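You operate a simulated robot arm through the tools that you are given. There is no shell and no other tool.

You are at the controls of a simulated robot arm. One attempt, no reset.

Task
Put things in order on the top of the high wooden table. At the end: the orange parts box (marked "SEALS") from the top of the high wooden table stands on top of the purple log book; the teal pot stands where the yellow meter stood; the yellow meter stands where the orange parts box stood; the grey hose adapter from the top of the high wooden table stands where the teal pot stood; whatever was shut is shut again. Leave all else as you found it, and nothing knocked over.
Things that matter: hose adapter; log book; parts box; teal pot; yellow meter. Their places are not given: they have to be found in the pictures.

The check looks at the end state, three seconds after you hand in, the way a careful person would. Anything else that was tipped, shoved, dropped, spilled or broken makes it a failure. A push-on lid holds only when it is set on centred and level and pressed home; a screw cap is set on level and turned clockwise until tight.

Robot
A 6-joint arm with a two-finger gripper, fixed in place. Base frame: the origin is on the floor under the middle of its stand, x ahead of it, y to its left, z up; the work surface is at about z = 0.9. Readings come in m, rad, newtons and seconds.
With the tool pointing down near the work surface it reaches from about 0.14 to 0.68 m from the base axis. Its first joint turns from -1.152 to 1.152 rad. Payload 2.45 kg.
The TCP is the grasp point between the finger pads, 0.03 m short of the fingertips. In the tool frame z runs along the fingers and y along their closing line. The gripper opens to 0.106 m; its body begins 0.079 m behind the TCP.
Orientation is that of the tool frame in the base frame, as [roll, pitch, yaw] about the fixed x, y, z axes, in that order (R = Rz(yaw) Ry(pitch) Rx(roll)). With the fingers straight down and closing along the base's y, the tool's x points along the base's -x, its y along +y and its z along -z.

Tools
- The arm moves only by the tool move_arm. Its argument "increments" is a list of rows, each a list of 7 numbers: the turn, a rotation vector about the tool's x, y, z in units of 180 degrees (1.0 is 180 degrees), then the shift along the tool's x, y, z in units of 150 mm (1.0 is 150 mm), then the closure, from 0 (fully open) to 1 (shut). In form: [[ax, ay, az, tx, ty, tz, grip], ...]. A call has 1 to 20 rows; each row is the pose to reach, as a shift and turn from the pose commanded when the call began, along the tool's axes at that moment. A call with a number of a shift or a turn outside -1 to 1 is refused whole. A row lasts 0.2 s, in which the tool goes at most 0.05 m and 0.15 rad; a call with a longer step from one row to the next is refused whole, and so is a gripper value outside its range. A pose out of reach is approached as far as the arm can. The call stops where the force on the tool passes 40 N (or 10 N more than at its start, if that is more) or the arm is blocked; 0.2 s more then pass. The fingers move at their own pace (about 0.153 m/s each) and stop on an object; they squeeze with about 42 N. The grip force told is the motor's: it shows also when the fingers shut on nothing. Time passes only in rows, and 0.2 s behind the last, so rows that repeat a pose let the fingers close. The reply holds the time, the measured pose of the TCP, the force on the tool along the base axes, the opening and the grip force, in the units named above and with some noise, with the torque about the TCP (base axes, N m) and any sound that the robot's microphone picked up.
- Cameras (640 x 400 px; columns grow to the right, rows downward): "scene" is fixed at [0.0726, 0.4317, 1.402]; the picture's right is [-0.56, -0.83, 0.00], its down [-0.47, 0.32, -0.82] and it looks along [0.68, -0.46, -0.57] (base axes); focal length 326 px, centre (320, 200). "wrist" rides on the gripper at [0.076, -0.002, -0.106] in the tool frame; the picture's right is [0.02, 1.00, 0.00], its down [-0.78, 0.02, -0.62] and it looks along [-0.62, 0.01, 0.78] (tool axes); focal length 247 px, centre (320, 200).
- get_image(camera): a new picture of that camera. No time passes.
- pixel_to_xyz(camera, pixels): for up to 12 pixels [column, row] of the newest picture of that camera ("zoom" is the newest enlarged one), the place [x, y, z] in the base frame of the surface seen there, good to about 0.003 m. No time passes.
- close_up(camera, box): a new picture of the part [left, top, right, bottom] of that camera's present view, enlarged. No time passes.
- close_job(): hands the job in; it is judged then, once.

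Leave the gripper open and the arm clear of the work at the hand-in unless told otherwise.

The tools are called after "Request:" as a command line: name --pt "numbers of a row" for each row, then --argument value for the rest, lists and objects as JSON in quotes. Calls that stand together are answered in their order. move_arm: Moves the arm, as the interface text tells. Its arguments: {"type":"object","properties":{"increments":{"type":"array","items":{"type":"array","items":{"type":"number"}}}},"required":["increments"]} The other tools are called the same way: get_image (camera) takes a picture; pixel_to_xyz (camera, pixels) gives the place of the surface under pixels of a picture; close_up (camera, box) takes an enlarged picture of a part of a camera's view; close_job () hands the job in.

At the start:

```text
clock: 0.0
tool_pos: [0.3233, 0.0974, 1.1759]
orientation: [3.141, 0.0, -3.141]
ft_force: [0.4, 0.7, -0.4]
wrist_torque: [-0.01, 0.0, -0.02]
width: 0.106
grip_force: 0.0
```

scene: 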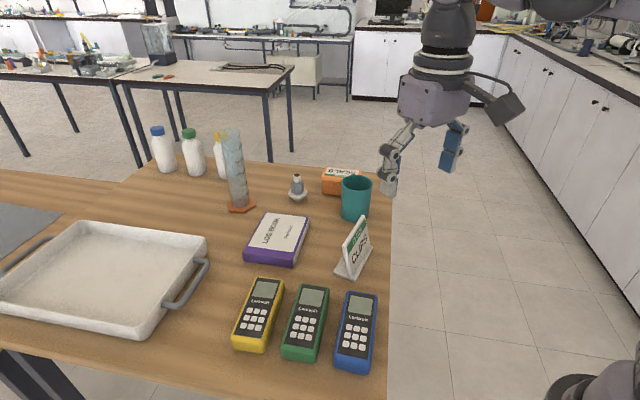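
wrist: 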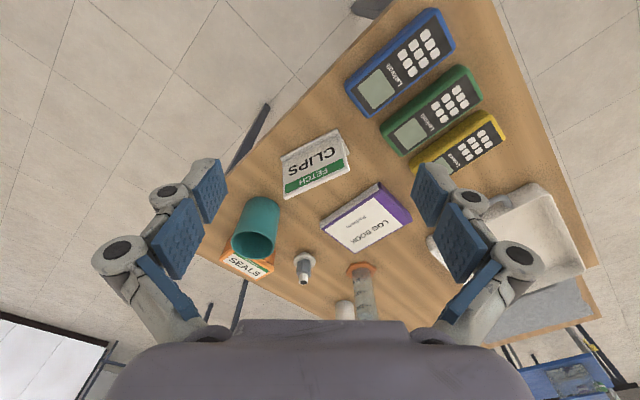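

I see the table with three meters (yellow around (258,315)), the log book (278,240), the hose adapter (297,188), the orange box (340,180) and the teal pot (356,198). I'll enlarge these areas to look closer.

Request:
close_up --camera "scene" --box '[220, 140, 400, 252]'

Request:
get_image --camera "scene"

Request:
get_image --camera "wrist"

```text
3.56 times, centred on (310, 196) of scene
```

zoom: 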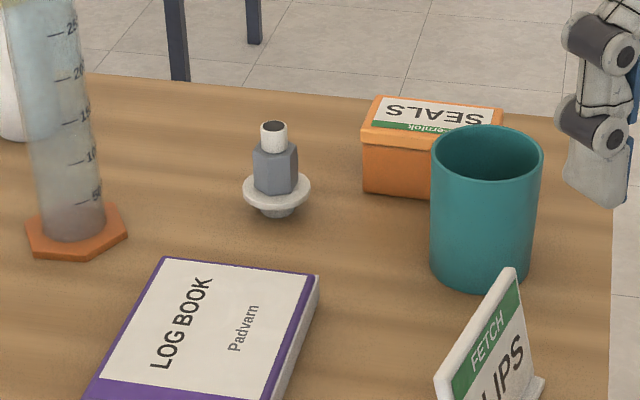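

```text
taken
```

scene: 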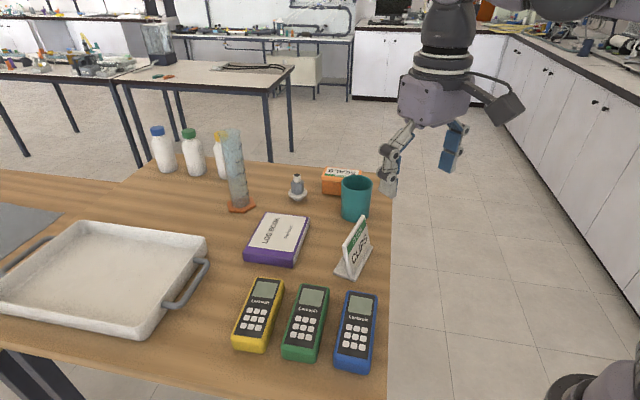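

```text
taken
```

wrist: 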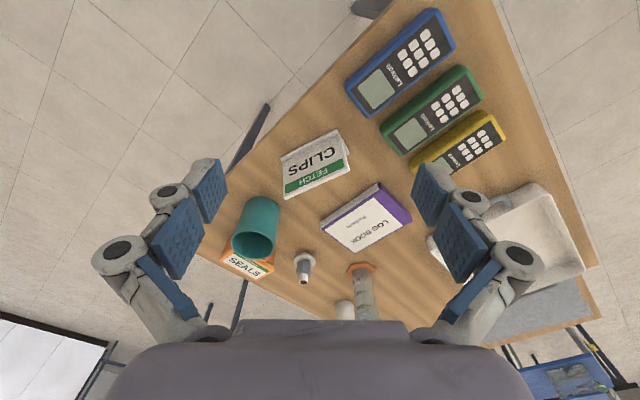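

I'll measure key points in the scene image: pot rim and base, box corners, adapter, log book corners, yellow meter corners.

Request:
pixel_to_xyz --camera "scene" --pixels '[[260, 279], [284, 283], [264, 350], [233, 344], [262, 293], [257, 318], [257, 216], [309, 217], [300, 262], [247, 256], [278, 232], [320, 230]]'

Request:
pixel_to_xyz --camera "zoom" --pixels '[[376, 97], [501, 108], [362, 128], [425, 138], [430, 112], [274, 127], [276, 205], [245, 187], [310, 187], [434, 160], [542, 155], [485, 126]]'

Request:
close_up --camera "wrist" --box '[200, 120, 440, 320]'

```text
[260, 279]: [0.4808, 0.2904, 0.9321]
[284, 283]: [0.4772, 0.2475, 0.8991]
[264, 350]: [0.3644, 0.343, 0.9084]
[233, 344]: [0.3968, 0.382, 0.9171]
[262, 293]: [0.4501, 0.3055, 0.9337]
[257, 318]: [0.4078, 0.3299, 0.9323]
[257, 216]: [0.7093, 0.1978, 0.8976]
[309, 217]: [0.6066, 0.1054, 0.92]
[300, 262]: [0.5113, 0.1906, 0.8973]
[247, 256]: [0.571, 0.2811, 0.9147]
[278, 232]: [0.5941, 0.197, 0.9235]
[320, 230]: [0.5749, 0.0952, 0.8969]
```

```text
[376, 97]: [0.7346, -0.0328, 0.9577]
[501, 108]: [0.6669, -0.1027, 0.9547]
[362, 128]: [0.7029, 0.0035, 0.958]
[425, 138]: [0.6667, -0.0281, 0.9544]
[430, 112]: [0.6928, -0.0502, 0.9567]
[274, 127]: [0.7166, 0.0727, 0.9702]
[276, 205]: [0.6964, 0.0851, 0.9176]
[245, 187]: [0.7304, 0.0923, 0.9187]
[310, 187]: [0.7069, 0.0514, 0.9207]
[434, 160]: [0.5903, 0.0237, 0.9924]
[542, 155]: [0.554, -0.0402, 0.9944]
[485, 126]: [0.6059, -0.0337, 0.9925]
```

```text
2.00 times, centred on (320, 220) of wrist
```

zoom: 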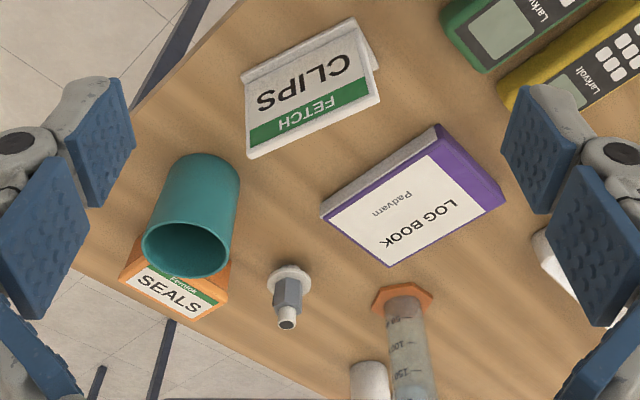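

The objects are found. I'll enlarge the meters and the far items in the scene view to get precise outlines.

Request:
close_up --camera "scene" --box '[220, 265, 400, 377]'

Request:
pixel_to_xyz --camera "zoom" --pixels '[[128, 48], [226, 62], [155, 300], [50, 280], [226, 80], [176, 290], [232, 350], [170, 320], [294, 75], [390, 90], [222, 320], [205, 180]]'

```text
3.56 times, centred on (310, 321) of scene
```

zoom: 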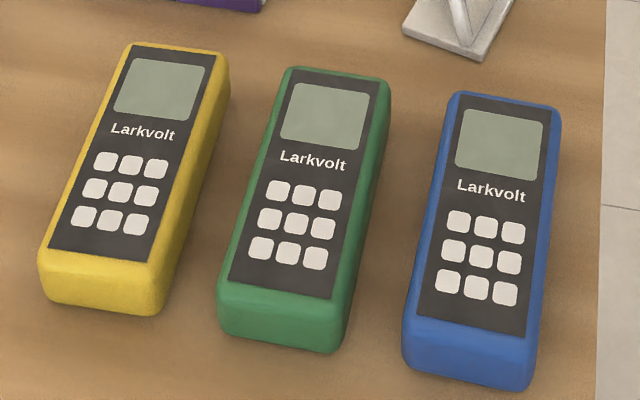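

```text
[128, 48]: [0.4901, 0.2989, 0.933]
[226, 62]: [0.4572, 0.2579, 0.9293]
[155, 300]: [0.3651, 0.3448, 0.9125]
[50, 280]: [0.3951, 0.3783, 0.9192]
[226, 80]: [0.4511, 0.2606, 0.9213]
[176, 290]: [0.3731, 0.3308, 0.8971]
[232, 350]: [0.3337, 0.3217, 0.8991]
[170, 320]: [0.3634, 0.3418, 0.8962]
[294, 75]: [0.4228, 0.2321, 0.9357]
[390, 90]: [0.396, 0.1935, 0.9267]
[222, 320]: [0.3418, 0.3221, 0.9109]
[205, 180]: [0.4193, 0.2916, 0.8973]
```

Yellow meter outline: about 0.053 × 0.124 m, height about 0.034, gap to the green one around 0.04 m. Next I enlarge the box/pot/adapter strongly.

Request:
close_up --camera "scene" --box '[310, 155, 390, 230]'

Request:
close_up --camera "wrist" --box '[215, 185, 335, 300]'

Request:
close_up --camera "scene" --box '[220, 120, 320, 220]'

Request:
pixel_to_xyz --camera "zoom" --pixels '[[80, 340], [120, 345], [30, 350], [75, 200], [75, 60], [310, 230], [310, 290], [280, 270], [345, 265], [310, 315]]'

```text
5.33 times, centred on (350, 192) of scene
```

zoom: 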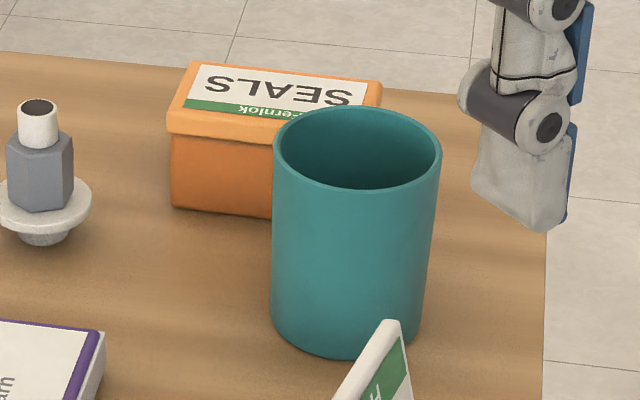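

```text
3.48 times, centred on (275, 242) of wrist
```

zoom: 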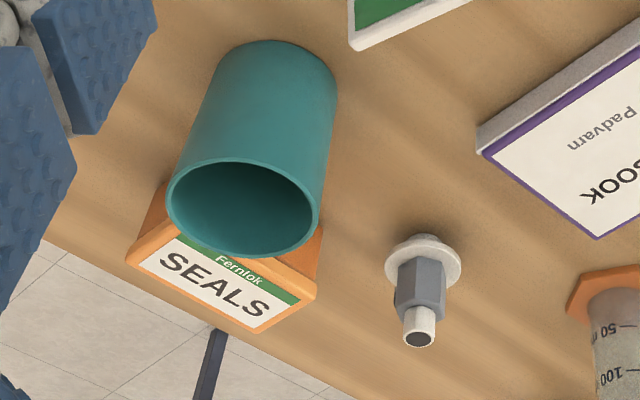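

```text
4.00 times, centred on (270, 170) of scene
```

zoom: 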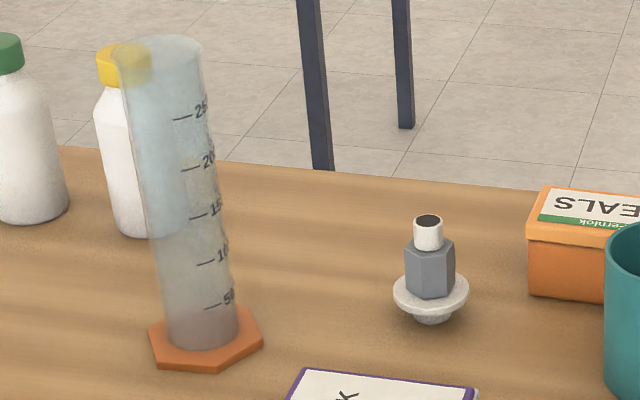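

```text
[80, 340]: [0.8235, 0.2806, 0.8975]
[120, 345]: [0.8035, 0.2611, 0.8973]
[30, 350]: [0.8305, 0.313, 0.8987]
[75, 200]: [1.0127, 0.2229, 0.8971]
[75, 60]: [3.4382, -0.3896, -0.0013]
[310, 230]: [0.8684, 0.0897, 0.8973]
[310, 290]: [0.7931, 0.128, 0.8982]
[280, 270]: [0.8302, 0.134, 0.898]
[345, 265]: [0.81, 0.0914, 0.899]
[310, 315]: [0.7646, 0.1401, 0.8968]
```

Table is at z ≈ 0.8975. Now measure the cylinder base, adapter features in this zoom.

Request:
pixel_to_xyz --camera "zoom" --pixels '[[205, 330], [160, 345], [255, 340], [428, 235], [428, 275], [412, 275], [448, 270], [432, 304], [432, 319], [397, 288], [466, 288], [185, 60]]'

Request:
close_up --camera "scene" --box '[320, 160, 380, 200]'

```text
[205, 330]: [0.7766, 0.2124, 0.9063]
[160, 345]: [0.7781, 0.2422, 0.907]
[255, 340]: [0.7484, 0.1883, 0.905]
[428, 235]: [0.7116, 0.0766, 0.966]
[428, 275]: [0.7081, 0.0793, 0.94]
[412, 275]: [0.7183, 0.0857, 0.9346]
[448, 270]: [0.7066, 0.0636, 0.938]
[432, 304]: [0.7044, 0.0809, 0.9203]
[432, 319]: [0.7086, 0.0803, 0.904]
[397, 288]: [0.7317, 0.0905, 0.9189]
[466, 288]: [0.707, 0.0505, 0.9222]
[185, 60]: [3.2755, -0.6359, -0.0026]
```

```text
10.00 times, centred on (350, 180) of scene
```

zoom: 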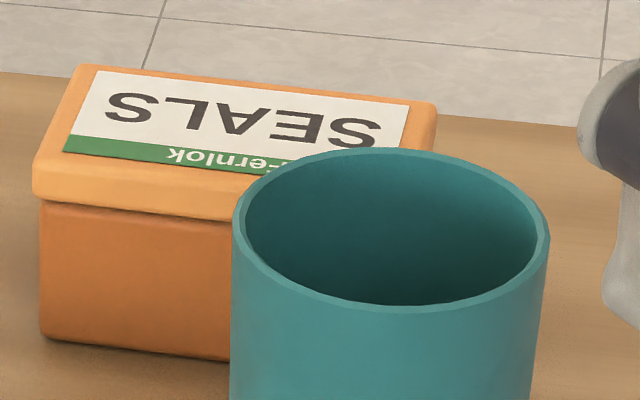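

The box has a slightly overhanging lid; the pot is empty and stands in front of it. I'll measure the box lid and pot rim in this zoom, plus table edges in the scene picture.

Request:
pixel_to_xyz --camera "zoom" --pixels '[[80, 70], [432, 105], [38, 165], [36, 190], [45, 330], [225, 180], [237, 235], [546, 235], [385, 307], [375, 152], [230, 350], [320, 85]]'

Request:
pixel_to_xyz --camera "scene" --pixels '[[388, 174], [391, 230], [300, 167], [240, 162], [389, 300], [356, 218], [345, 213], [367, 215], [350, 276], [366, 250], [340, 270], [362, 225]]'

```text
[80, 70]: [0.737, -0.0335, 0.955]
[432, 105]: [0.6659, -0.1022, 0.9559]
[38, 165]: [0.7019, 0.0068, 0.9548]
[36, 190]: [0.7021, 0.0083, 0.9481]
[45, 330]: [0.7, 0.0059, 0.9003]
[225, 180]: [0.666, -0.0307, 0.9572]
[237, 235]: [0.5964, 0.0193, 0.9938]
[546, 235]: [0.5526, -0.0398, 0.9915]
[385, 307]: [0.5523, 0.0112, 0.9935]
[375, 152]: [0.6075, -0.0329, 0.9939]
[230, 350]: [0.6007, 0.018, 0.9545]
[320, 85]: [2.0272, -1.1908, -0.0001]
```

```text
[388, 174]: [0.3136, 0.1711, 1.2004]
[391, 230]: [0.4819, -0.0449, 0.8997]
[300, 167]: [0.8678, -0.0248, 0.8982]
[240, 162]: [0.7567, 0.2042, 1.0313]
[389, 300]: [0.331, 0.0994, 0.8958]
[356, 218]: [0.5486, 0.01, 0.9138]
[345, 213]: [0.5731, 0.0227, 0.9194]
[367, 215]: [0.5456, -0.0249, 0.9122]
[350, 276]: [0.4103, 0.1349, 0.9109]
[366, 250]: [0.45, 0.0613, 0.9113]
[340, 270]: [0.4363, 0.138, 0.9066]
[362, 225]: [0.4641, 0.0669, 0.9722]
```

The pot centre is about (0.577, -0.011), radius 0.037, top 0.994. The box centre is about (0.684, -0.048). Now the log book corners.

Request:
close_up --camera "scene" --box '[235, 205, 325, 275]'

```text
5.71 times, centred on (280, 240) of scene
```

zoom: 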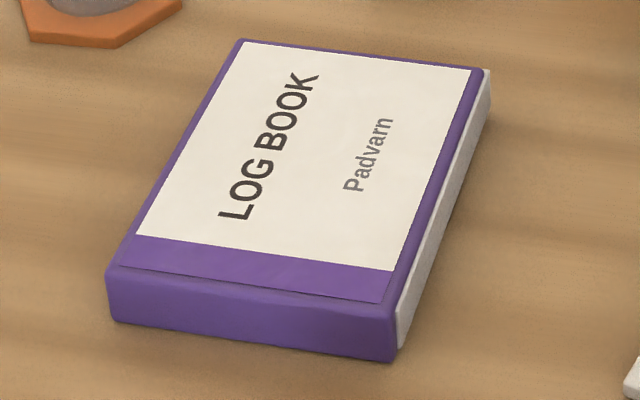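

Request:
pixel_to_xyz --camera "zoom" --pixels '[[242, 43], [478, 75], [390, 302], [115, 270], [295, 175], [485, 75], [110, 315], [390, 355]]'

Request:
pixel_to_xyz --camera "wrist" --pixels '[[460, 165], [323, 228], [353, 252], [410, 222], [375, 185], [305, 270], [304, 280]]'

```text
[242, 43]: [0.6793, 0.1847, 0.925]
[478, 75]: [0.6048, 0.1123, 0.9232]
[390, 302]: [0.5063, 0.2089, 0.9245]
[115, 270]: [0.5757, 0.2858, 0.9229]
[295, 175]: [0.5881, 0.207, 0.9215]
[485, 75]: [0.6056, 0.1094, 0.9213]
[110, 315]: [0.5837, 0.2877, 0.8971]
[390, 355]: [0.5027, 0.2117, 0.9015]
```

```text
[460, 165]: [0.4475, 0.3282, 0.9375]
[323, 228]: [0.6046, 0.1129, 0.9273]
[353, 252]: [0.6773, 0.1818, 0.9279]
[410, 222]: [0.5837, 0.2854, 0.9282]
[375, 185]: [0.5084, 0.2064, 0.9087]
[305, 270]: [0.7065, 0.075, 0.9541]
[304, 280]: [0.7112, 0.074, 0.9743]
```

Log book centre ≈ (0.5915, 0.198), top z ≈ 0.9235, 0.104 m along the 45° direction and 0.138 m across. First I'll take the box. I move ahead over the table at the present height while yawing +44° so the fingers close across the box's short side.

Request:
move_arm --pt "0 0 -0.0407 -0.1667 -0.0806 0 0" --pt "0 0 -0.0815 -0.3333 -0.1611 0 0" --pt "0 0 -0.1222 -0.5 -0.2417 0 0" --pt "0 0 -0.1629 -0.6667 -0.3222 0 0" --pt "0 0 -0.2037 -0.8333 -0.4028 0 0" --pt "0 0 -0.2444 -1.0 -0.4833 0 0"

```text
clock: 1.4
tool_pos: [0.473, 0.0274, 1.1741]
orientation: [-3.141, 0.0, -2.373]
ft_force: [0.2, -0.5, 0.0]
wrist_torque: [-0.03, 0.01, 0.02]
width: 0.106
grip_force: 0.0
```

Yaw is right. I'll continue halfway towards the box at the same height.

Request:
move_arm --pt "0 0 0 -0.084 -0.1657 0 0" --pt "0 0 0 -0.168 -0.3313 0 0" --pt "0 0 0 -0.252 -0.497 0 0" --pt "0 0 0 -0.336 -0.6627 0 0"

Request:
get_image --camera "wrist"

```text
clock: 2.4
tool_pos: [0.5785, -0.0089, 1.1713]
orientation: [3.141, 0.0, -2.372]
ft_force: [0.3, 0.2, -0.4]
wrist_torque: [-0.01, 0.03, 0.0]
width: 0.1062
grip_force: 0.0
```

```text
taken
```

wrist: 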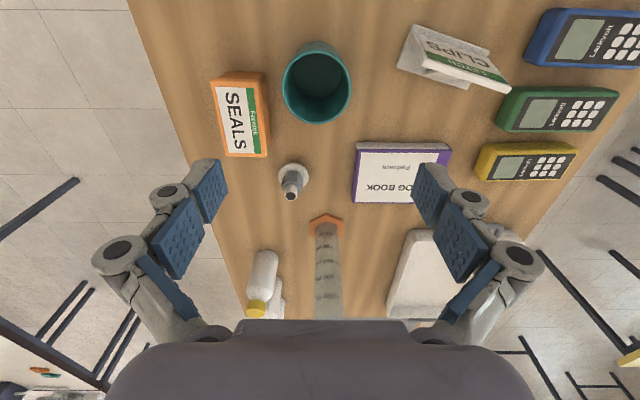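

From above the pot is empty and the box sits clear of it. I'll measure box and pot from this view.

Request:
close_up --camera "wrist" --box '[195, 30, 365, 210]'

Request:
pixel_to_xyz --camera "wrist" --pixels '[[212, 80], [263, 74], [268, 156], [225, 155], [240, 115], [284, 85], [350, 85], [317, 43], [317, 122], [291, 190], [310, 177], [279, 180]]'

```text
2.22 times, centred on (280, 120) of wrist
```

zoom: 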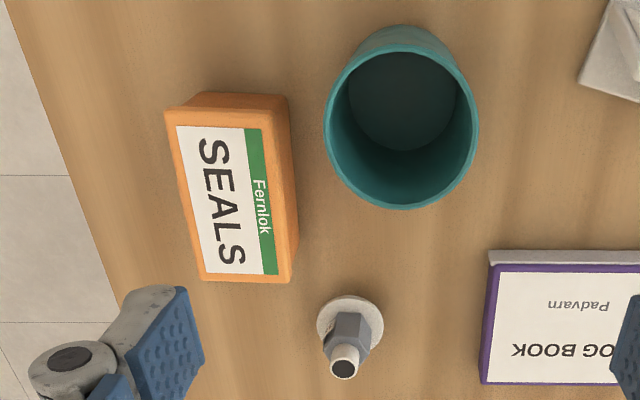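

```text
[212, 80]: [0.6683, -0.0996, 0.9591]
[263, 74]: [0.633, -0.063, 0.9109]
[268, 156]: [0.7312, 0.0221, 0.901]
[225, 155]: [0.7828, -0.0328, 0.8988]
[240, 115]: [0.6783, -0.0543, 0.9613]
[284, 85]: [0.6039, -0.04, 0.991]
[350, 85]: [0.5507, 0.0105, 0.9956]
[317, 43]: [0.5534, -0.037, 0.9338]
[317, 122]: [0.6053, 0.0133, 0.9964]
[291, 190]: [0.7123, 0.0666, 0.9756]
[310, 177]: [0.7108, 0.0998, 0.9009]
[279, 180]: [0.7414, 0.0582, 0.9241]
```

Request:
pixel_to_xyz --camera "zoom" --pixels '[[172, 113], [265, 112], [285, 276], [207, 276], [180, 126], [262, 128], [278, 273], [203, 273], [230, 200], [345, 360], [350, 330], [400, 118]]'

```text
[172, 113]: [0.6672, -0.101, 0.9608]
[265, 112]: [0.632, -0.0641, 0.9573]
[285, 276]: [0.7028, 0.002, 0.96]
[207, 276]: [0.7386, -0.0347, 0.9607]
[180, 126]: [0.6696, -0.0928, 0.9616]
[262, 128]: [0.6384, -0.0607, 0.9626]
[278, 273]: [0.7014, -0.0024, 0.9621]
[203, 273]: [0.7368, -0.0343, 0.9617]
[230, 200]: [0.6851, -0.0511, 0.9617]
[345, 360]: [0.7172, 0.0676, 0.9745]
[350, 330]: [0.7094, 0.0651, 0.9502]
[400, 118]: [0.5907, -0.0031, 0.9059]
```

Box centre from both cameras ≈ (0.6845, -0.0486), long axis at ≈43.5°. I move over it and down to z ≈ 1.06, still above the pot's rim (0.994).

Request:
move_arm --pt "0 0 0 -0.0561 -0.1114 0.0 0" --pt "0 0 0 -0.1122 -0.2229 0.1 0" --pt "0 0 0 -0.1683 -0.3343 0.25 0" --pt "0 0 0 -0.2244 -0.4458 0.4 0" --pt "0 0 0 -0.2806 -0.5572 0.6 0" --pt "0 0 0 -0.3367 -0.6687 0.77 0" --pt "0 0 0 -0.3367 -0.6687 0.77 0"

Request:
get_image --camera "wrist"

Request:
get_image --camera "scene"

```text
clock: 4.0
tool_pos: [0.6521, -0.0461, 1.0468]
orientation: [-3.14, 0.0, -2.374]
ft_force: [-0.5, 0.3, 0.0]
wrist_torque: [-0.01, 0.02, 0.02]
width: 0.1062
grip_force: 0.1
out of reach, approached as far as the arm can: row 1, 2, 3, 4, 5, 6, 7
```

```text
taken
```

wrist: 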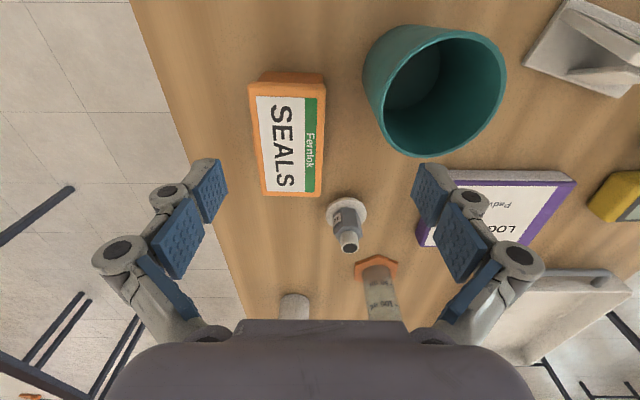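

```text
taken
```

scene: 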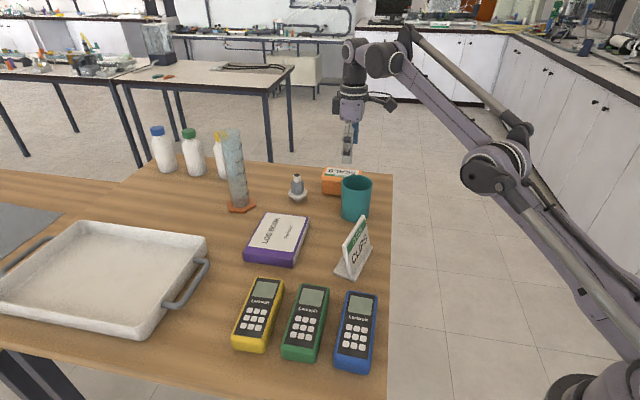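

Straight down at this height the arm stops at r ≈ 0.654, so the box needs a slight outward tilt of the tool. I'll tilt 12° about the closing line (fingers pointing away from the base), narrow the fingers to about 0.072 m so the knuckles stay clear of the pot, and see where the tool ends up.

Request:
move_arm --pt "0 -0.0333 0 0 0 0 0.32" --pt "0 -0.0667 0 0 0 0 0.32" --pt "0 -0.0667 0 0 0 0 0.32" --pt "0 -0.0667 0 0 0 0 0.32"

```text
clock: 5.0
tool_pos: [0.651, -0.0452, 1.0456]
orientation: [-3.141, 0.211, -2.376]
ft_force: [0.2, -0.6, -0.3]
wrist_torque: [0.0, 0.01, -0.02]
width: 0.0722
grip_force: 0.1
```

The commanded pose was clipped at the reachable point, tilt is now 12°. Next: shift to just above the box at z ≈ 1.0 (fingertips ~1.5 cm above the lid) and look.

Request:
move_arm --pt "0 0 0 -0.0365 -0.0572 0.1115 0.32" --pt "0 0 0 -0.073 -0.1143 0.223 0.32" --pt "0 0 0 -0.1096 -0.1715 0.3345 0.32" --pt "0 0 0 -0.1096 -0.1715 0.3345 0.32"

Request:
get_image --camera "wrist"

Request:
close_up --camera "scene" --box '[270, 100, 430, 230]'

```text
clock: 6.0
tool_pos: [0.6908, -0.0459, 1.0003]
orientation: [-3.141, 0.211, -2.373]
ft_force: [-0.9, 0.3, 0.0]
wrist_torque: [0.02, 0.04, -0.02]
width: 0.0721
grip_force: 0.0
```

```text
taken
```

wrist: 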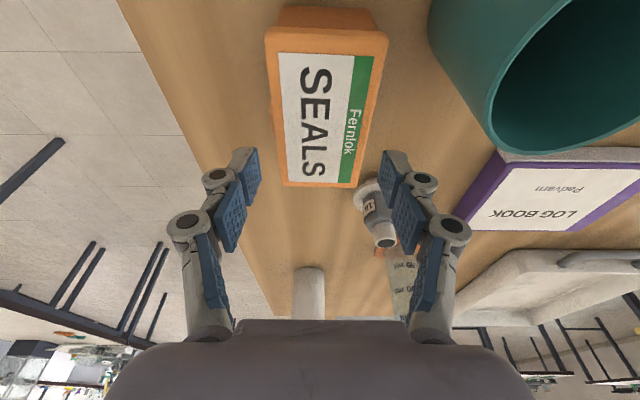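

```text
3.08 times, centred on (350, 165) of scene
```

zoom: 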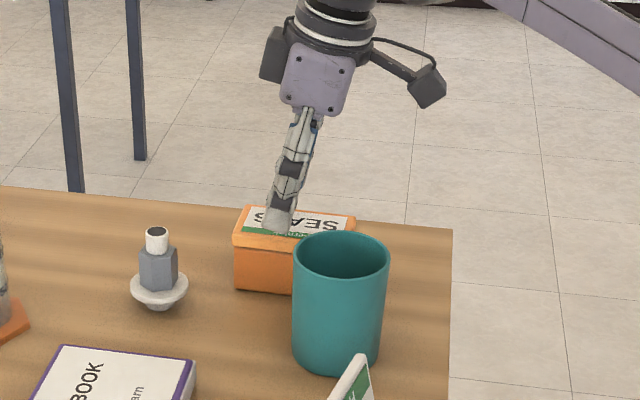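

The box is centred between the fingers (lid centre near (323,127) as predicted). The pot is clear of the right finger. I'll go straight down to TCP z ≈ 0.938 so the pads reach well below the lid.

Request:
move_arm --pt "0 0 0 0.0144 0 0.0673 0.32" --pt "0 0 0 0.0289 0 0.1347 0.32" --pt "0 0 0 0.0433 0 0.202 0.32" --pt "0 0 0 0.0577 0 0.2693 0.32" --pt "0 0 0 0.0722 0 0.3367 0.32" --pt "0 0 0 0.0866 0 0.404 0.32" --pt "0 0 0 0.0866 0 0.404 0.32"

Request:
get_image --camera "wrist"

Request:
close_up --camera "scene" --box '[270, 110, 430, 240]'

```text
clock: 7.6
tool_pos: [0.6876, -0.0469, 0.94]
orientation: [3.141, 0.209, -2.374]
ft_force: [-0.1, 0.3, -1.0]
wrist_torque: [-0.04, -0.01, 0.01]
width: 0.072
grip_force: 0.0
```

```text
taken
```

wrist: 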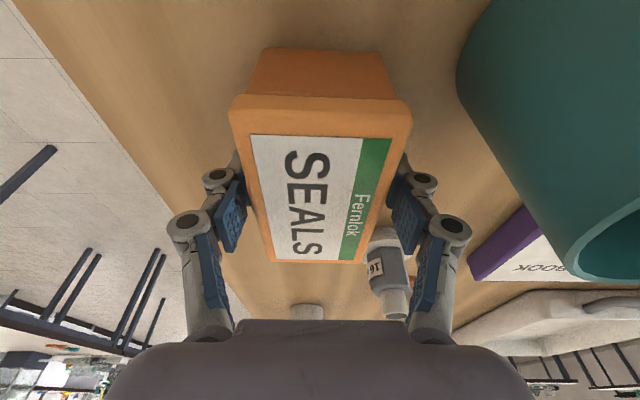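

```text
3.08 times, centred on (350, 175) of scene
```

zoom: 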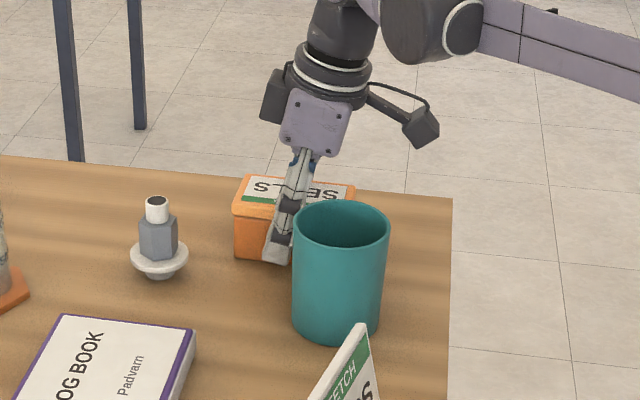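

The fingers straddle the box with room on both sides. I'll close gently in steps, then squeeze.

Request:
move_arm --pt "0 0 0 0 0 0 0.4" --pt "0 0 0 0 0 0 0.46" --pt "0 0 0 0 0 0 0.52" --pt "0 0 0 0 0 0 0.6" --pt "0 0 0 0 0 0 0.8" --pt "0 0 0 0 0 0 1.0" --pt "0 0 0 0 0 0 1.0"

Request:
get_image --camera "wrist"

```text
clock: 9.2
tool_pos: [0.6886, -0.0456, 0.9385]
orientation: [3.141, 0.211, -2.372]
ft_force: [1.7, -0.8, 4.0]
wrist_torque: [0.02, 0.01, -0.05]
width: 0.057
grip_force: 41.8
```

```text
taken
```

wrist: 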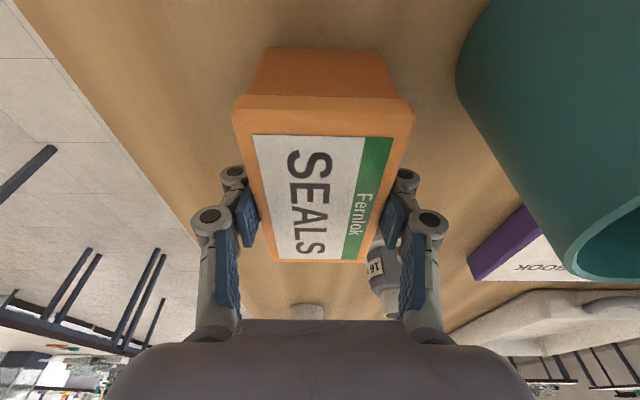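

Gripped at width 0.057 (the lid's width). I lift just 2 cm slowly and check whether the box's body comes up with the lid.

Request:
move_arm --pt "0 0 0 -0.007 0 -0.0326 1" --pt "0 0 0 -0.014 0 -0.0652 1" --pt "0 0 0 -0.021 0 -0.0978 1" --pt "0 0 0 -0.028 0 -0.1304 1" --pt "0 0 0 -0.028 0 -0.1304 1"

Request:
get_image --camera "wrist"

Request:
close_up --camera "scene" --box '[290, 130, 400, 220]'

```text
clock: 10.4
tool_pos: [0.6893, -0.0453, 0.9583]
orientation: [3.141, 0.21, -2.375]
ft_force: [0.4, -0.3, -1.7]
wrist_torque: [0.01, -0.01, 0.0]
width: 0.0569
grip_force: 42.2
```

```text
taken
```

wrist: 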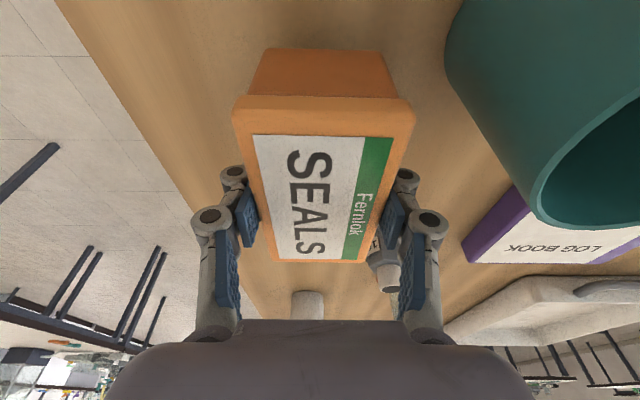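

```text
4.44 times, centred on (345, 175) of scene
```

zoom: 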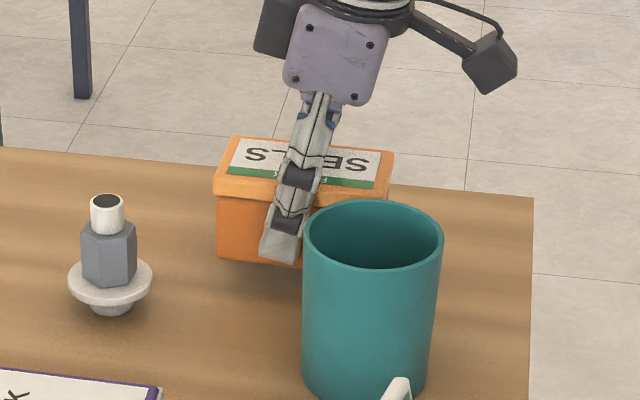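

The body came up with the lid, and the weight is about 1.7 N. I lift on vertically to z ≈ 1.05, so the box's underside clears the pot and adapter.

Request:
move_arm --pt "0 0 0 -0.0256 0 -0.1196 1" --pt "0 0 0 -0.0512 0 -0.2392 1" --pt "0 0 0 -0.0768 0 -0.3588 1" --pt "0 0 0 -0.1024 0 -0.4784 1" --pt "0 0 0 -0.128 0 -0.598 1" --pt "0 0 0 -0.128 0 -0.598 1"

```text
clock: 11.8
tool_pos: [0.6818, -0.0441, 1.0466]
orientation: [-3.141, 0.211, -2.373]
ft_force: [-0.7, 0.1, -1.3]
wrist_torque: [0.02, 0.0, -0.01]
width: 0.0571
grip_force: 42.2
out of reach, approached as far as the arm can: row 5, 6
```

Box is held at z ≈ 1.047 (underside ≈ 1.006). I carry it inward-left over the gap between pot and adapter, yawing -44° on the way (first half of a -88° turn to align it with the book's long side).

Request:
move_arm --pt "0.0086 0 0.04 -0.0482 0.147 -0.0045 1" --pt "0.0171 0 0.08 -0.0963 0.294 -0.009 1" --pt "0.0257 0 0.12 -0.1445 0.441 -0.0135 1" --pt "0.0343 0 0.1599 -0.1927 0.588 -0.018 1" --pt "0.0428 0 0.1999 -0.2408 0.735 -0.0225 1" --pt "0.0514 0 0.2399 -0.289 0.882 -0.027 1" --pt "0.0514 0 0.2399 -0.289 0.882 -0.027 1"

Request:
get_image --camera "scene"

```text
clock: 13.4
tool_pos: [0.6193, 0.0798, 1.0606]
orientation: [-3.139, 0.211, 3.138]
ft_force: [-0.3, -0.1, -2.5]
wrist_torque: [0.0, -0.03, 0.02]
width: 0.0569
grip_force: 42.3
```

```text
taken
```

scene: 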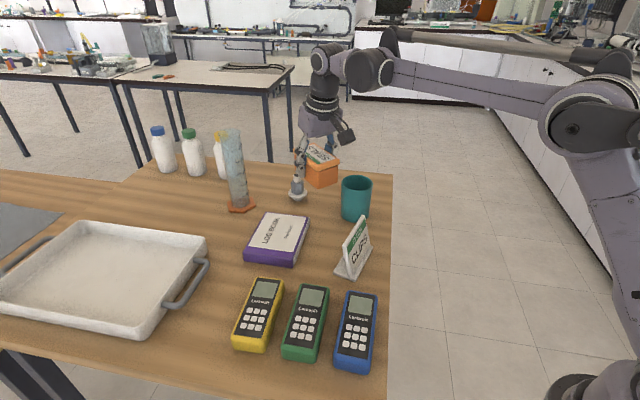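

Carrying well. Now the second half: over the log book's centre at z ≈ 1.02 with another -44° of yaw.

Request:
move_arm --pt "0.0086 0 0.0399 0.0358 0.1273 0.0385 1" --pt "0.0171 0 0.0799 0.0717 0.2547 0.077 1" --pt "0.0257 0 0.1198 0.1075 0.382 0.1155 1" --pt "0.0342 0 0.1597 0.1433 0.5093 0.154 1" --pt "0.0428 0 0.1997 0.1792 0.6367 0.1925 1" --pt "0.0513 0 0.2396 0.215 0.764 0.231 1" --pt "0.0513 0 0.2396 0.215 0.764 0.231 1"

Request:
get_image --camera "scene"

Request:
get_image --camera "wrist"

```text
clock: 15.0
tool_pos: [0.5954, 0.1966, 1.0201]
orientation: [-3.14, 0.211, 2.37]
ft_force: [-0.5, -0.5, -1.5]
wrist_torque: [-0.03, -0.01, 0.0]
width: 0.057
grip_force: 41.9
```

```text
taken
```

scene: 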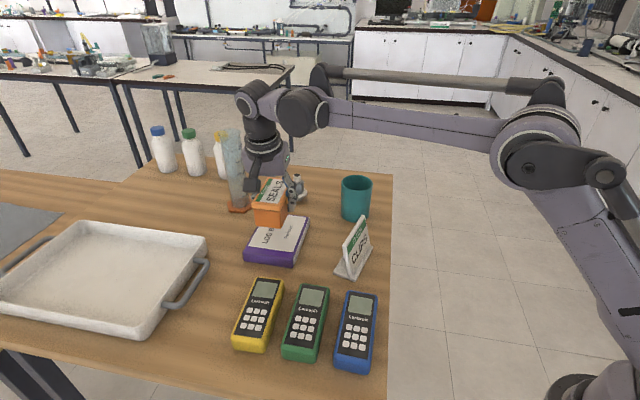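

```text
taken
```

wrist: 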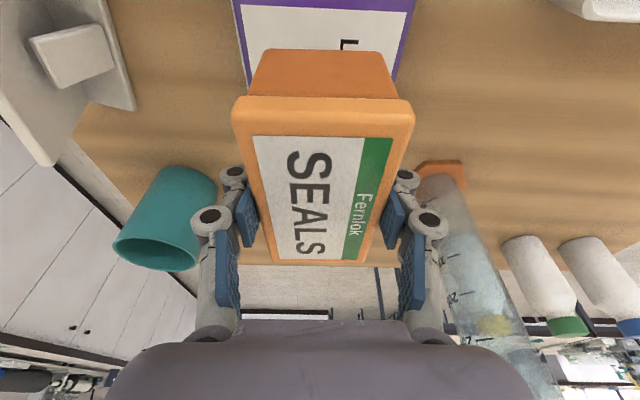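

The box is over the book, aligned. I go down 5 cm first, then creep.

Request:
move_arm --pt "0 0 0 0.0175 0 0.0815 1" --pt "0 0 0 0.0349 0 0.163 1" --pt "0 0 0 0.0524 0 0.2445 1" --pt "0 0 0 0.0698 0 0.326 1" --pt "0 0 0 0.0698 0 0.326 1"

Request:
close_up --camera "scene" --box '[215, 130, 345, 280]'

```text
clock: 16.2
tool_pos: [0.597, 0.1931, 0.9701]
orientation: [-3.139, 0.211, 2.371]
ft_force: [-0.8, -0.9, -1.8]
wrist_torque: [-0.02, -0.01, 0.01]
width: 0.0572
grip_force: 42.1
```

```text
2.67 times, centred on (280, 205) of scene
```

zoom: 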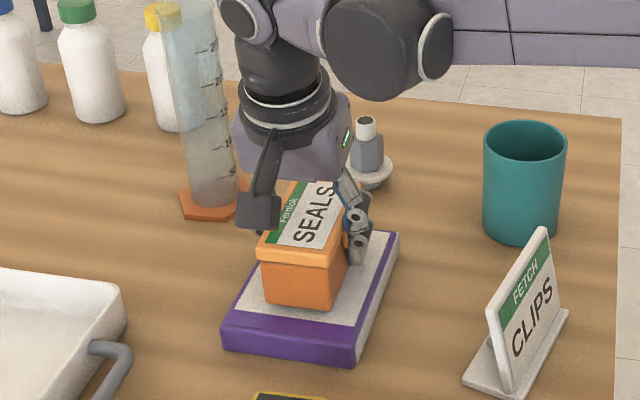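

Nearly down, box placed centrally over the book. I creep down 6 mm in small steps, watching the force.

Request:
move_arm --pt "0 0 0 0.0021 0 0.0098 1" --pt "0 0 0 0.0042 0 0.0196 1" --pt "0 0 0 0.0063 0 0.0293 1"

```text
clock: 17.0
tool_pos: [0.5965, 0.1936, 0.966]
orientation: [-3.14, 0.211, 2.371]
ft_force: [0.0, 0.0, -1.9]
wrist_torque: [0.02, 0.0, 0.03]
width: 0.0571
grip_force: 42.4
```

No contact yet (still carrying ~1.9 N). A little further, 3 mm.

Request:
move_arm --pt "0 0 0 0.0014 0 0.0065 1" --pt "0 0 0 0.0028 0 0.013 1" --pt "0 0 0 0.0028 0 0.013 1"

```text
clock: 17.8
tool_pos: [0.5954, 0.1936, 0.965]
orientation: [-3.141, 0.21, 2.371]
ft_force: [-1.7, 2.2, 11.1]
wrist_torque: [0.21, 0.02, -0.03]
width: 0.0571
grip_force: 42.0
```

Contact at about 11 N. I relieve it by 1 mm, then open the fingers.

Request:
move_arm --pt "0 0 0 -0.0014 0 -0.0065 1" --pt "0 0 0 -0.0014 0 -0.0065 0.44" --pt "0 0 0 -0.0014 0 -0.0065 0.4" --pt "0 0 0 -0.0014 0 -0.0065 0.3" --pt "0 0 0 -0.0014 0 -0.0065 0.3"

Request:
get_image --camera "wrist"

```text
clock: 19.0
tool_pos: [0.5969, 0.1917, 0.965]
orientation: [-3.139, 0.211, 2.37]
ft_force: [-1.2, 0.8, -0.3]
wrist_torque: [-0.01, 0.0, -0.01]
width: 0.0742
grip_force: 0.1
```

```text
taken
```

wrist: 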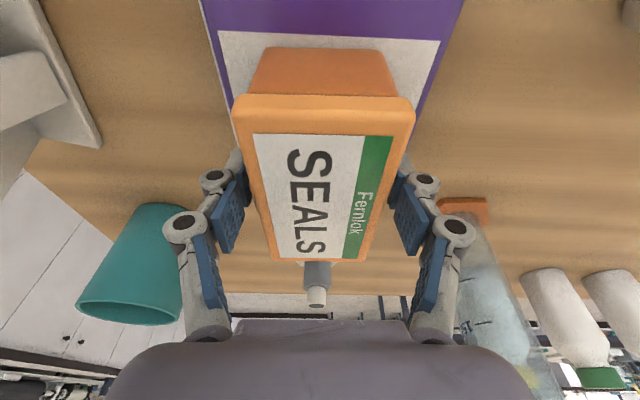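

Released; the box stays upright. I lift off vertically by 12 cm.

Request:
move_arm --pt "0 0 0 -0.0168 0 -0.0782 0.3" --pt "0 0 0 -0.0503 0 -0.2346 0.3" --pt "0 0 0 -0.0838 0 -0.391 0.3" --pt "0 0 0 -0.1257 0 -0.5865 0.3" --pt "0 0 0 -0.1676 0 -0.782 0.3" --pt "0 0 0 -0.1676 0 -0.782 0.3"

Request:
get_image --camera "scene"

Request:
close_up --camera "scene" --box '[215, 150, 345, 280]'

```text
clock: 20.4
tool_pos: [0.596, 0.1912, 1.0863]
orientation: [-3.141, 0.21, 2.371]
ft_force: [-0.3, -1.0, 0.7]
wrist_torque: [0.02, -0.03, 0.02]
width: 0.0745
grip_force: 0.1
```

```text
taken
```

scene: 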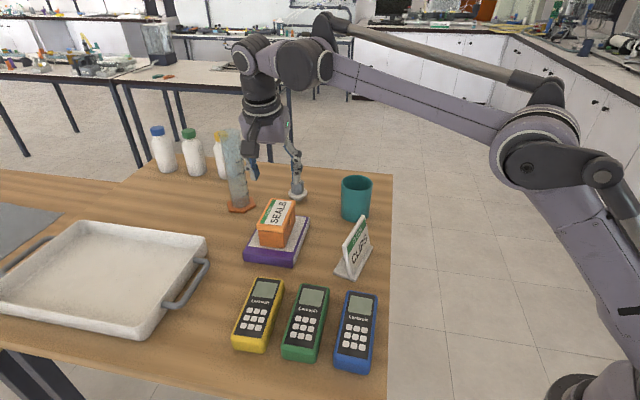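

```text
3.08 times, centred on (280, 215) of scene
```

zoom: 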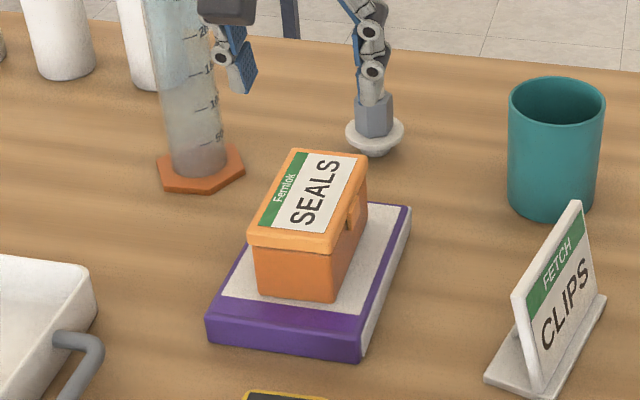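

The box stands well on the book, lid shut. Next is the yellow meter. I fly to above it (about (0.427, 0.32)) at z ≈ 1.08 in two moves.

Request:
move_arm --pt "0 0 0 0.1721 -0.0211 -0.0369 0.3" --pt "0 0 0 0.3443 -0.0422 -0.0738 0.3" --pt "0 0 0 0.5164 -0.0632 -0.1108 0.3" --pt "0 0 0 0.6885 -0.0843 -0.1477 0.3"

Request:
move_arm --pt "0 0 0 0.1721 -0.0211 -0.0369 0.3" --pt "0 0 0 0.3443 -0.0422 -0.0738 0.3" --pt "0 0 0 0.5164 -0.0632 -0.1108 0.3" --pt "0 0 0 0.6885 -0.0843 -0.1477 0.3" --pt "0 0 0 0.6885 -0.0843 -0.1477 0.3"

Request:
get_image --camera "wrist"

```text
clock: 21.4
tool_pos: [0.5124, 0.2571, 1.0873]
orientation: [-3.14, 0.21, 2.366]
ft_force: [-0.3, -0.1, -0.1]
wrist_torque: [-0.02, -0.01, -0.02]
width: 0.0743
grip_force: 0.0
```

```text
clock: 22.6
tool_pos: [0.4256, 0.324, 1.0877]
orientation: [-3.141, 0.211, 2.369]
ft_force: [0.9, 0.1, 0.6]
wrist_torque: [-0.02, 0.03, 0.0]
width: 0.0742
grip_force: 0.1
```

```text
taken
```

wrist: 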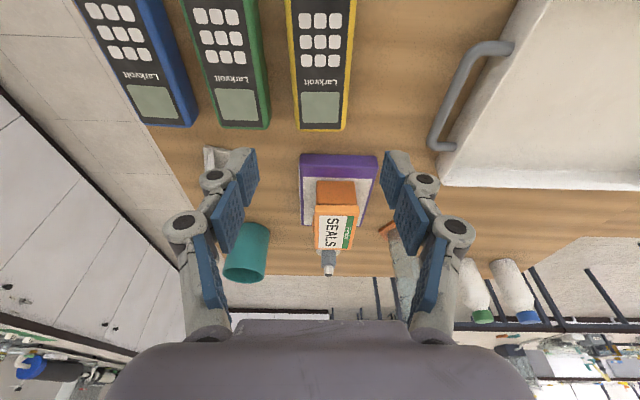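

I see the yellow meter's front half at cols 285–357. I'll measure its edges and those of its neighbours here.

Request:
pixel_to_xyz --camera "wrist" --pixels '[[300, 128], [344, 128], [297, 70], [349, 70], [292, 10], [355, 10], [268, 120], [268, 60], [320, 20], [320, 110], [277, 60], [375, 60]]'

Request:
close_up --camera "wrist" --box '[180, 0, 400, 140]'

```text
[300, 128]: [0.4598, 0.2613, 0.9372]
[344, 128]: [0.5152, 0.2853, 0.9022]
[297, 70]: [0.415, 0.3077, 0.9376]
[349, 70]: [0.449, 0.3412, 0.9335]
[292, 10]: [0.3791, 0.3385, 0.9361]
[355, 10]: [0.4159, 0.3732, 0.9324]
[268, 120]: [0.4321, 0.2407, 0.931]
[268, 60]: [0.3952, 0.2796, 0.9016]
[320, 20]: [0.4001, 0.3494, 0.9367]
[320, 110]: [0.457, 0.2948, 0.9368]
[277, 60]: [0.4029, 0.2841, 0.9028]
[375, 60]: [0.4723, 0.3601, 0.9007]
```

```text
2.86 times, centred on (290, 70) of wrist
```

zoom: 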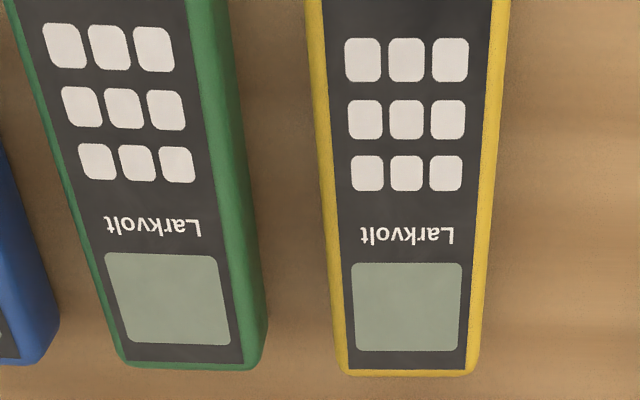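

The meter is centred between the fingers and aligned (edges symmetric about col 321). The gap to the green meter is about 3 cm, so I narrow the opening to 0.064 m and go down to z ≈ 0.985 for a check.

Request:
move_arm --pt "0 0 0 0.0209 0 0.1356 0.396" --pt "0 0 0 0.0419 0 0.2712 0.396" --pt "0 0 0 0.0628 0 0.4068 0.396" --pt "0 0 0 0.0838 0 0.5424 0.396" --pt "0 0 0 0.1047 0 0.678 0.396" --pt "0 0 0 0.1047 0 0.678 0.396"

Request:
get_image --camera "wrist"

Request:
close_up --camera "scene" --box '[190, 210, 400, 390]'

```text
clock: 24.0
tool_pos: [0.4311, 0.3179, 0.986]
orientation: [-3.14, 0.21, 2.37]
ft_force: [0.2, 0.0, -0.1]
wrist_torque: [0.0, 0.0, 0.0]
width: 0.0641
grip_force: 0.1
```

```text
taken
```

wrist: 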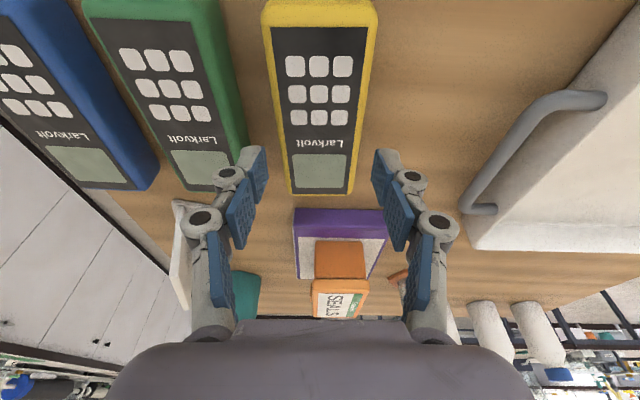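

```text
2.22 times, centred on (295, 300) of scene
```

zoom: 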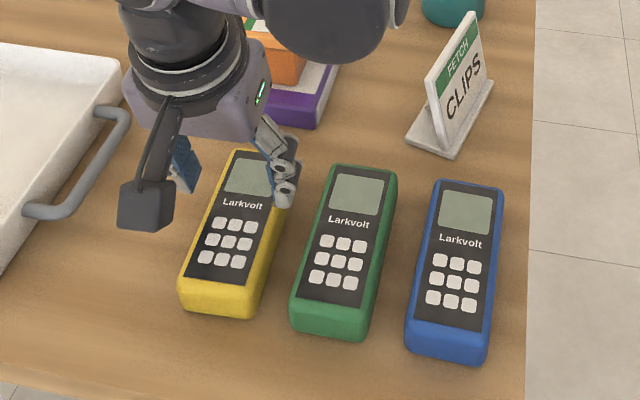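

Alignment looks right with clear space on both sides. I go down to z ≈ 0.938.

Request:
move_arm --pt "0 0 0 0.0168 0 0.0783 0.396" --pt "0 0 0 0.0336 0 0.1565 0.396" --pt "0 0 0 0.0504 0 0.2348 0.396" --pt "0 0 0 0.0672 0 0.313 0.396" --pt "0 0 0 0.0672 0 0.313 0.396"

Request:
get_image --camera "wrist"

Request:
close_up --camera "scene" --box '[190, 230, 350, 370]'

```text
clock: 25.2
tool_pos: [0.4296, 0.3196, 0.9339]
orientation: [-3.14, 0.211, 2.37]
ft_force: [-0.3, -0.6, -0.3]
wrist_torque: [-0.01, 0.0, 0.02]
width: 0.0639
grip_force: 0.1
```

```text
taken
```

wrist: 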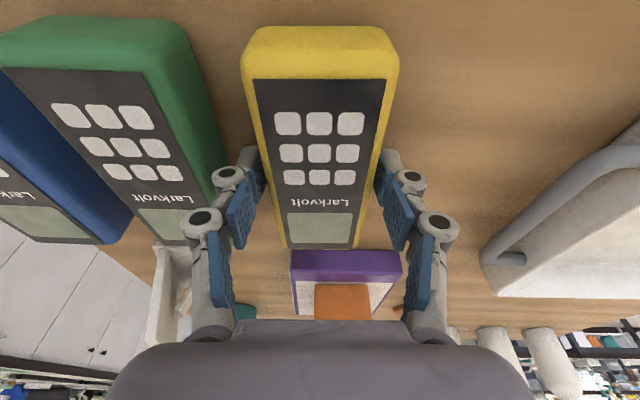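

```text
2.86 times, centred on (270, 300) of scene
```

zoom: 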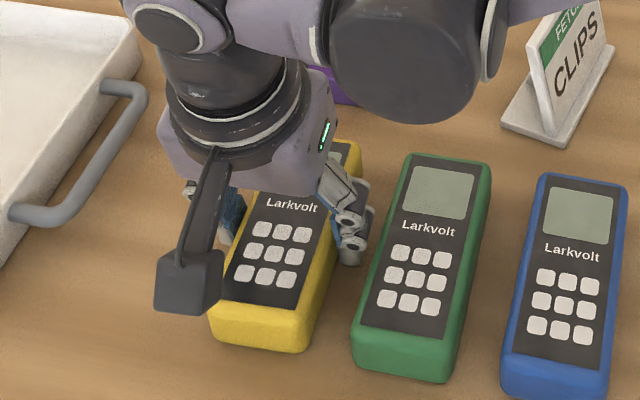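

The fingers are down beside the meter with clearance to the green one. I close.

Request:
move_arm --pt "0 0 0 0 0 0 0.44" --pt "0 0 0 0 0 0 0.48" --pt "0 0 0 0 0 0 0.52" --pt "0 0 0 0 0 0 0.6" --pt "0 0 0 0 0 0 0.8" --pt "0 0 0 0 0 0 1.0" --pt "0 0 0 0 0 0 1.0"

Request:
get_image --camera "wrist"

```text
clock: 26.8
tool_pos: [0.4299, 0.3198, 0.9337]
orientation: [-3.14, 0.21, 2.369]
ft_force: [0.4, 0.0, 3.8]
wrist_torque: [-0.04, 0.13, 0.19]
width: 0.0577
grip_force: 41.8
```

```text
taken
```

wrist: 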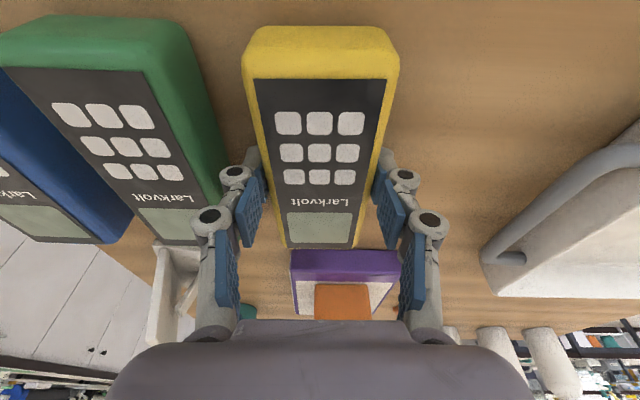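

Gripped at 0.0577 m. I lift 2 cm and check.

Request:
move_arm --pt "0 0 0 -0.007 0 -0.0326 1" --pt "0 0 0 -0.014 0 -0.0652 1" --pt "0 0 0 -0.021 0 -0.0978 1" --pt "0 0 0 -0.028 0 -0.1304 1" --pt "0 0 0 -0.028 0 -0.1304 1"

Request:
close_up --camera "scene" --box '[190, 230, 350, 370]'

Request:
get_image --camera "wrist"

```text
clock: 28.0
tool_pos: [0.4308, 0.3198, 0.9557]
orientation: [-3.141, 0.212, 2.37]
ft_force: [-0.9, 0.4, -3.0]
wrist_torque: [0.0, 0.02, 0.0]
width: 0.0572
grip_force: 42.0
```

```text
2.86 times, centred on (270, 300) of scene
```

zoom: 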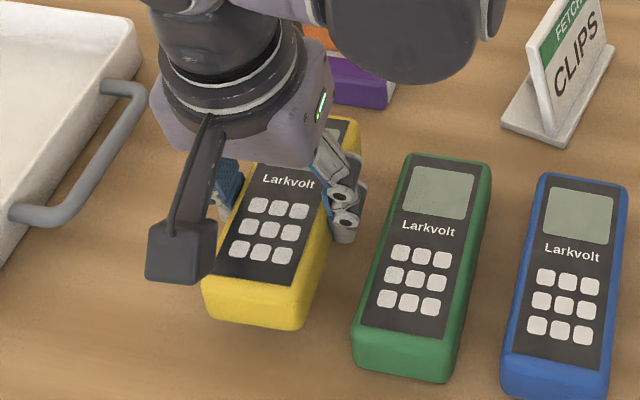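

```text
taken
```

wrist: 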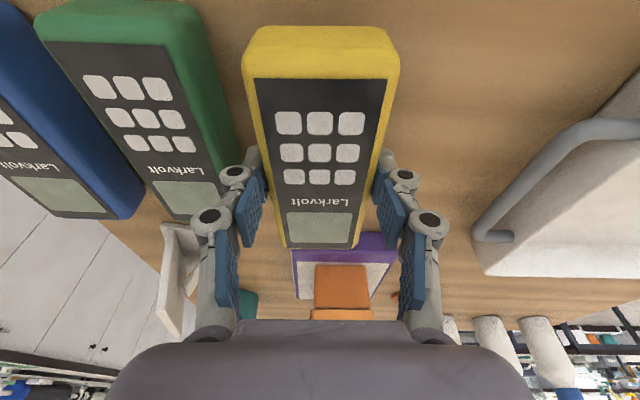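

Lifted level, no slip. I raise it to z ≈ 1.09.

Request:
move_arm --pt "0 0 0 -0.0313 0 -0.1456 1" --pt "0 0 0 -0.0625 0 -0.2912 1" --pt "0 0 0 -0.0938 0 -0.4368 1" --pt "0 0 0 -0.1251 0 -0.5825 1" --pt "0 0 0 -0.1563 0 -0.7281 1" --pt "0 0 0 -0.1876 0 -0.8737 1"

```text
clock: 29.4
tool_pos: [0.4306, 0.3166, 1.0875]
orientation: [-3.139, 0.211, 2.371]
ft_force: [0.7, -0.6, -2.7]
wrist_torque: [0.03, 0.0, 0.03]
width: 0.0575
grip_force: 42.2
```

I carry the meter toward the box's old place, yawing +44° on the way (first half).

Request:
move_arm --pt "-0.0086 0 -0.0399 -0.1453 -0.0571 0.0312 1" --pt "-0.0171 0 -0.0799 -0.2905 -0.1142 0.0623 1" --pt "-0.0257 0 -0.1198 -0.4358 -0.1713 0.0935 1" --pt "-0.0342 0 -0.1597 -0.5811 -0.2284 0.1247 1" --pt "-0.0428 0 -0.1997 -0.7263 -0.2855 0.1558 1" --pt "-0.0513 0 -0.2396 -0.8716 -0.3426 0.187 1" --pt "-0.0513 0 -0.2396 -0.8716 -0.3426 0.187 1"

```text
clock: 31.0
tool_pos: [0.4918, 0.1881, 1.0894]
orientation: [-3.141, 0.212, 3.141]
ft_force: [0.6, 0.3, -1.1]
wrist_torque: [-0.02, -0.05, -0.02]
width: 0.0574
grip_force: 42.2
```

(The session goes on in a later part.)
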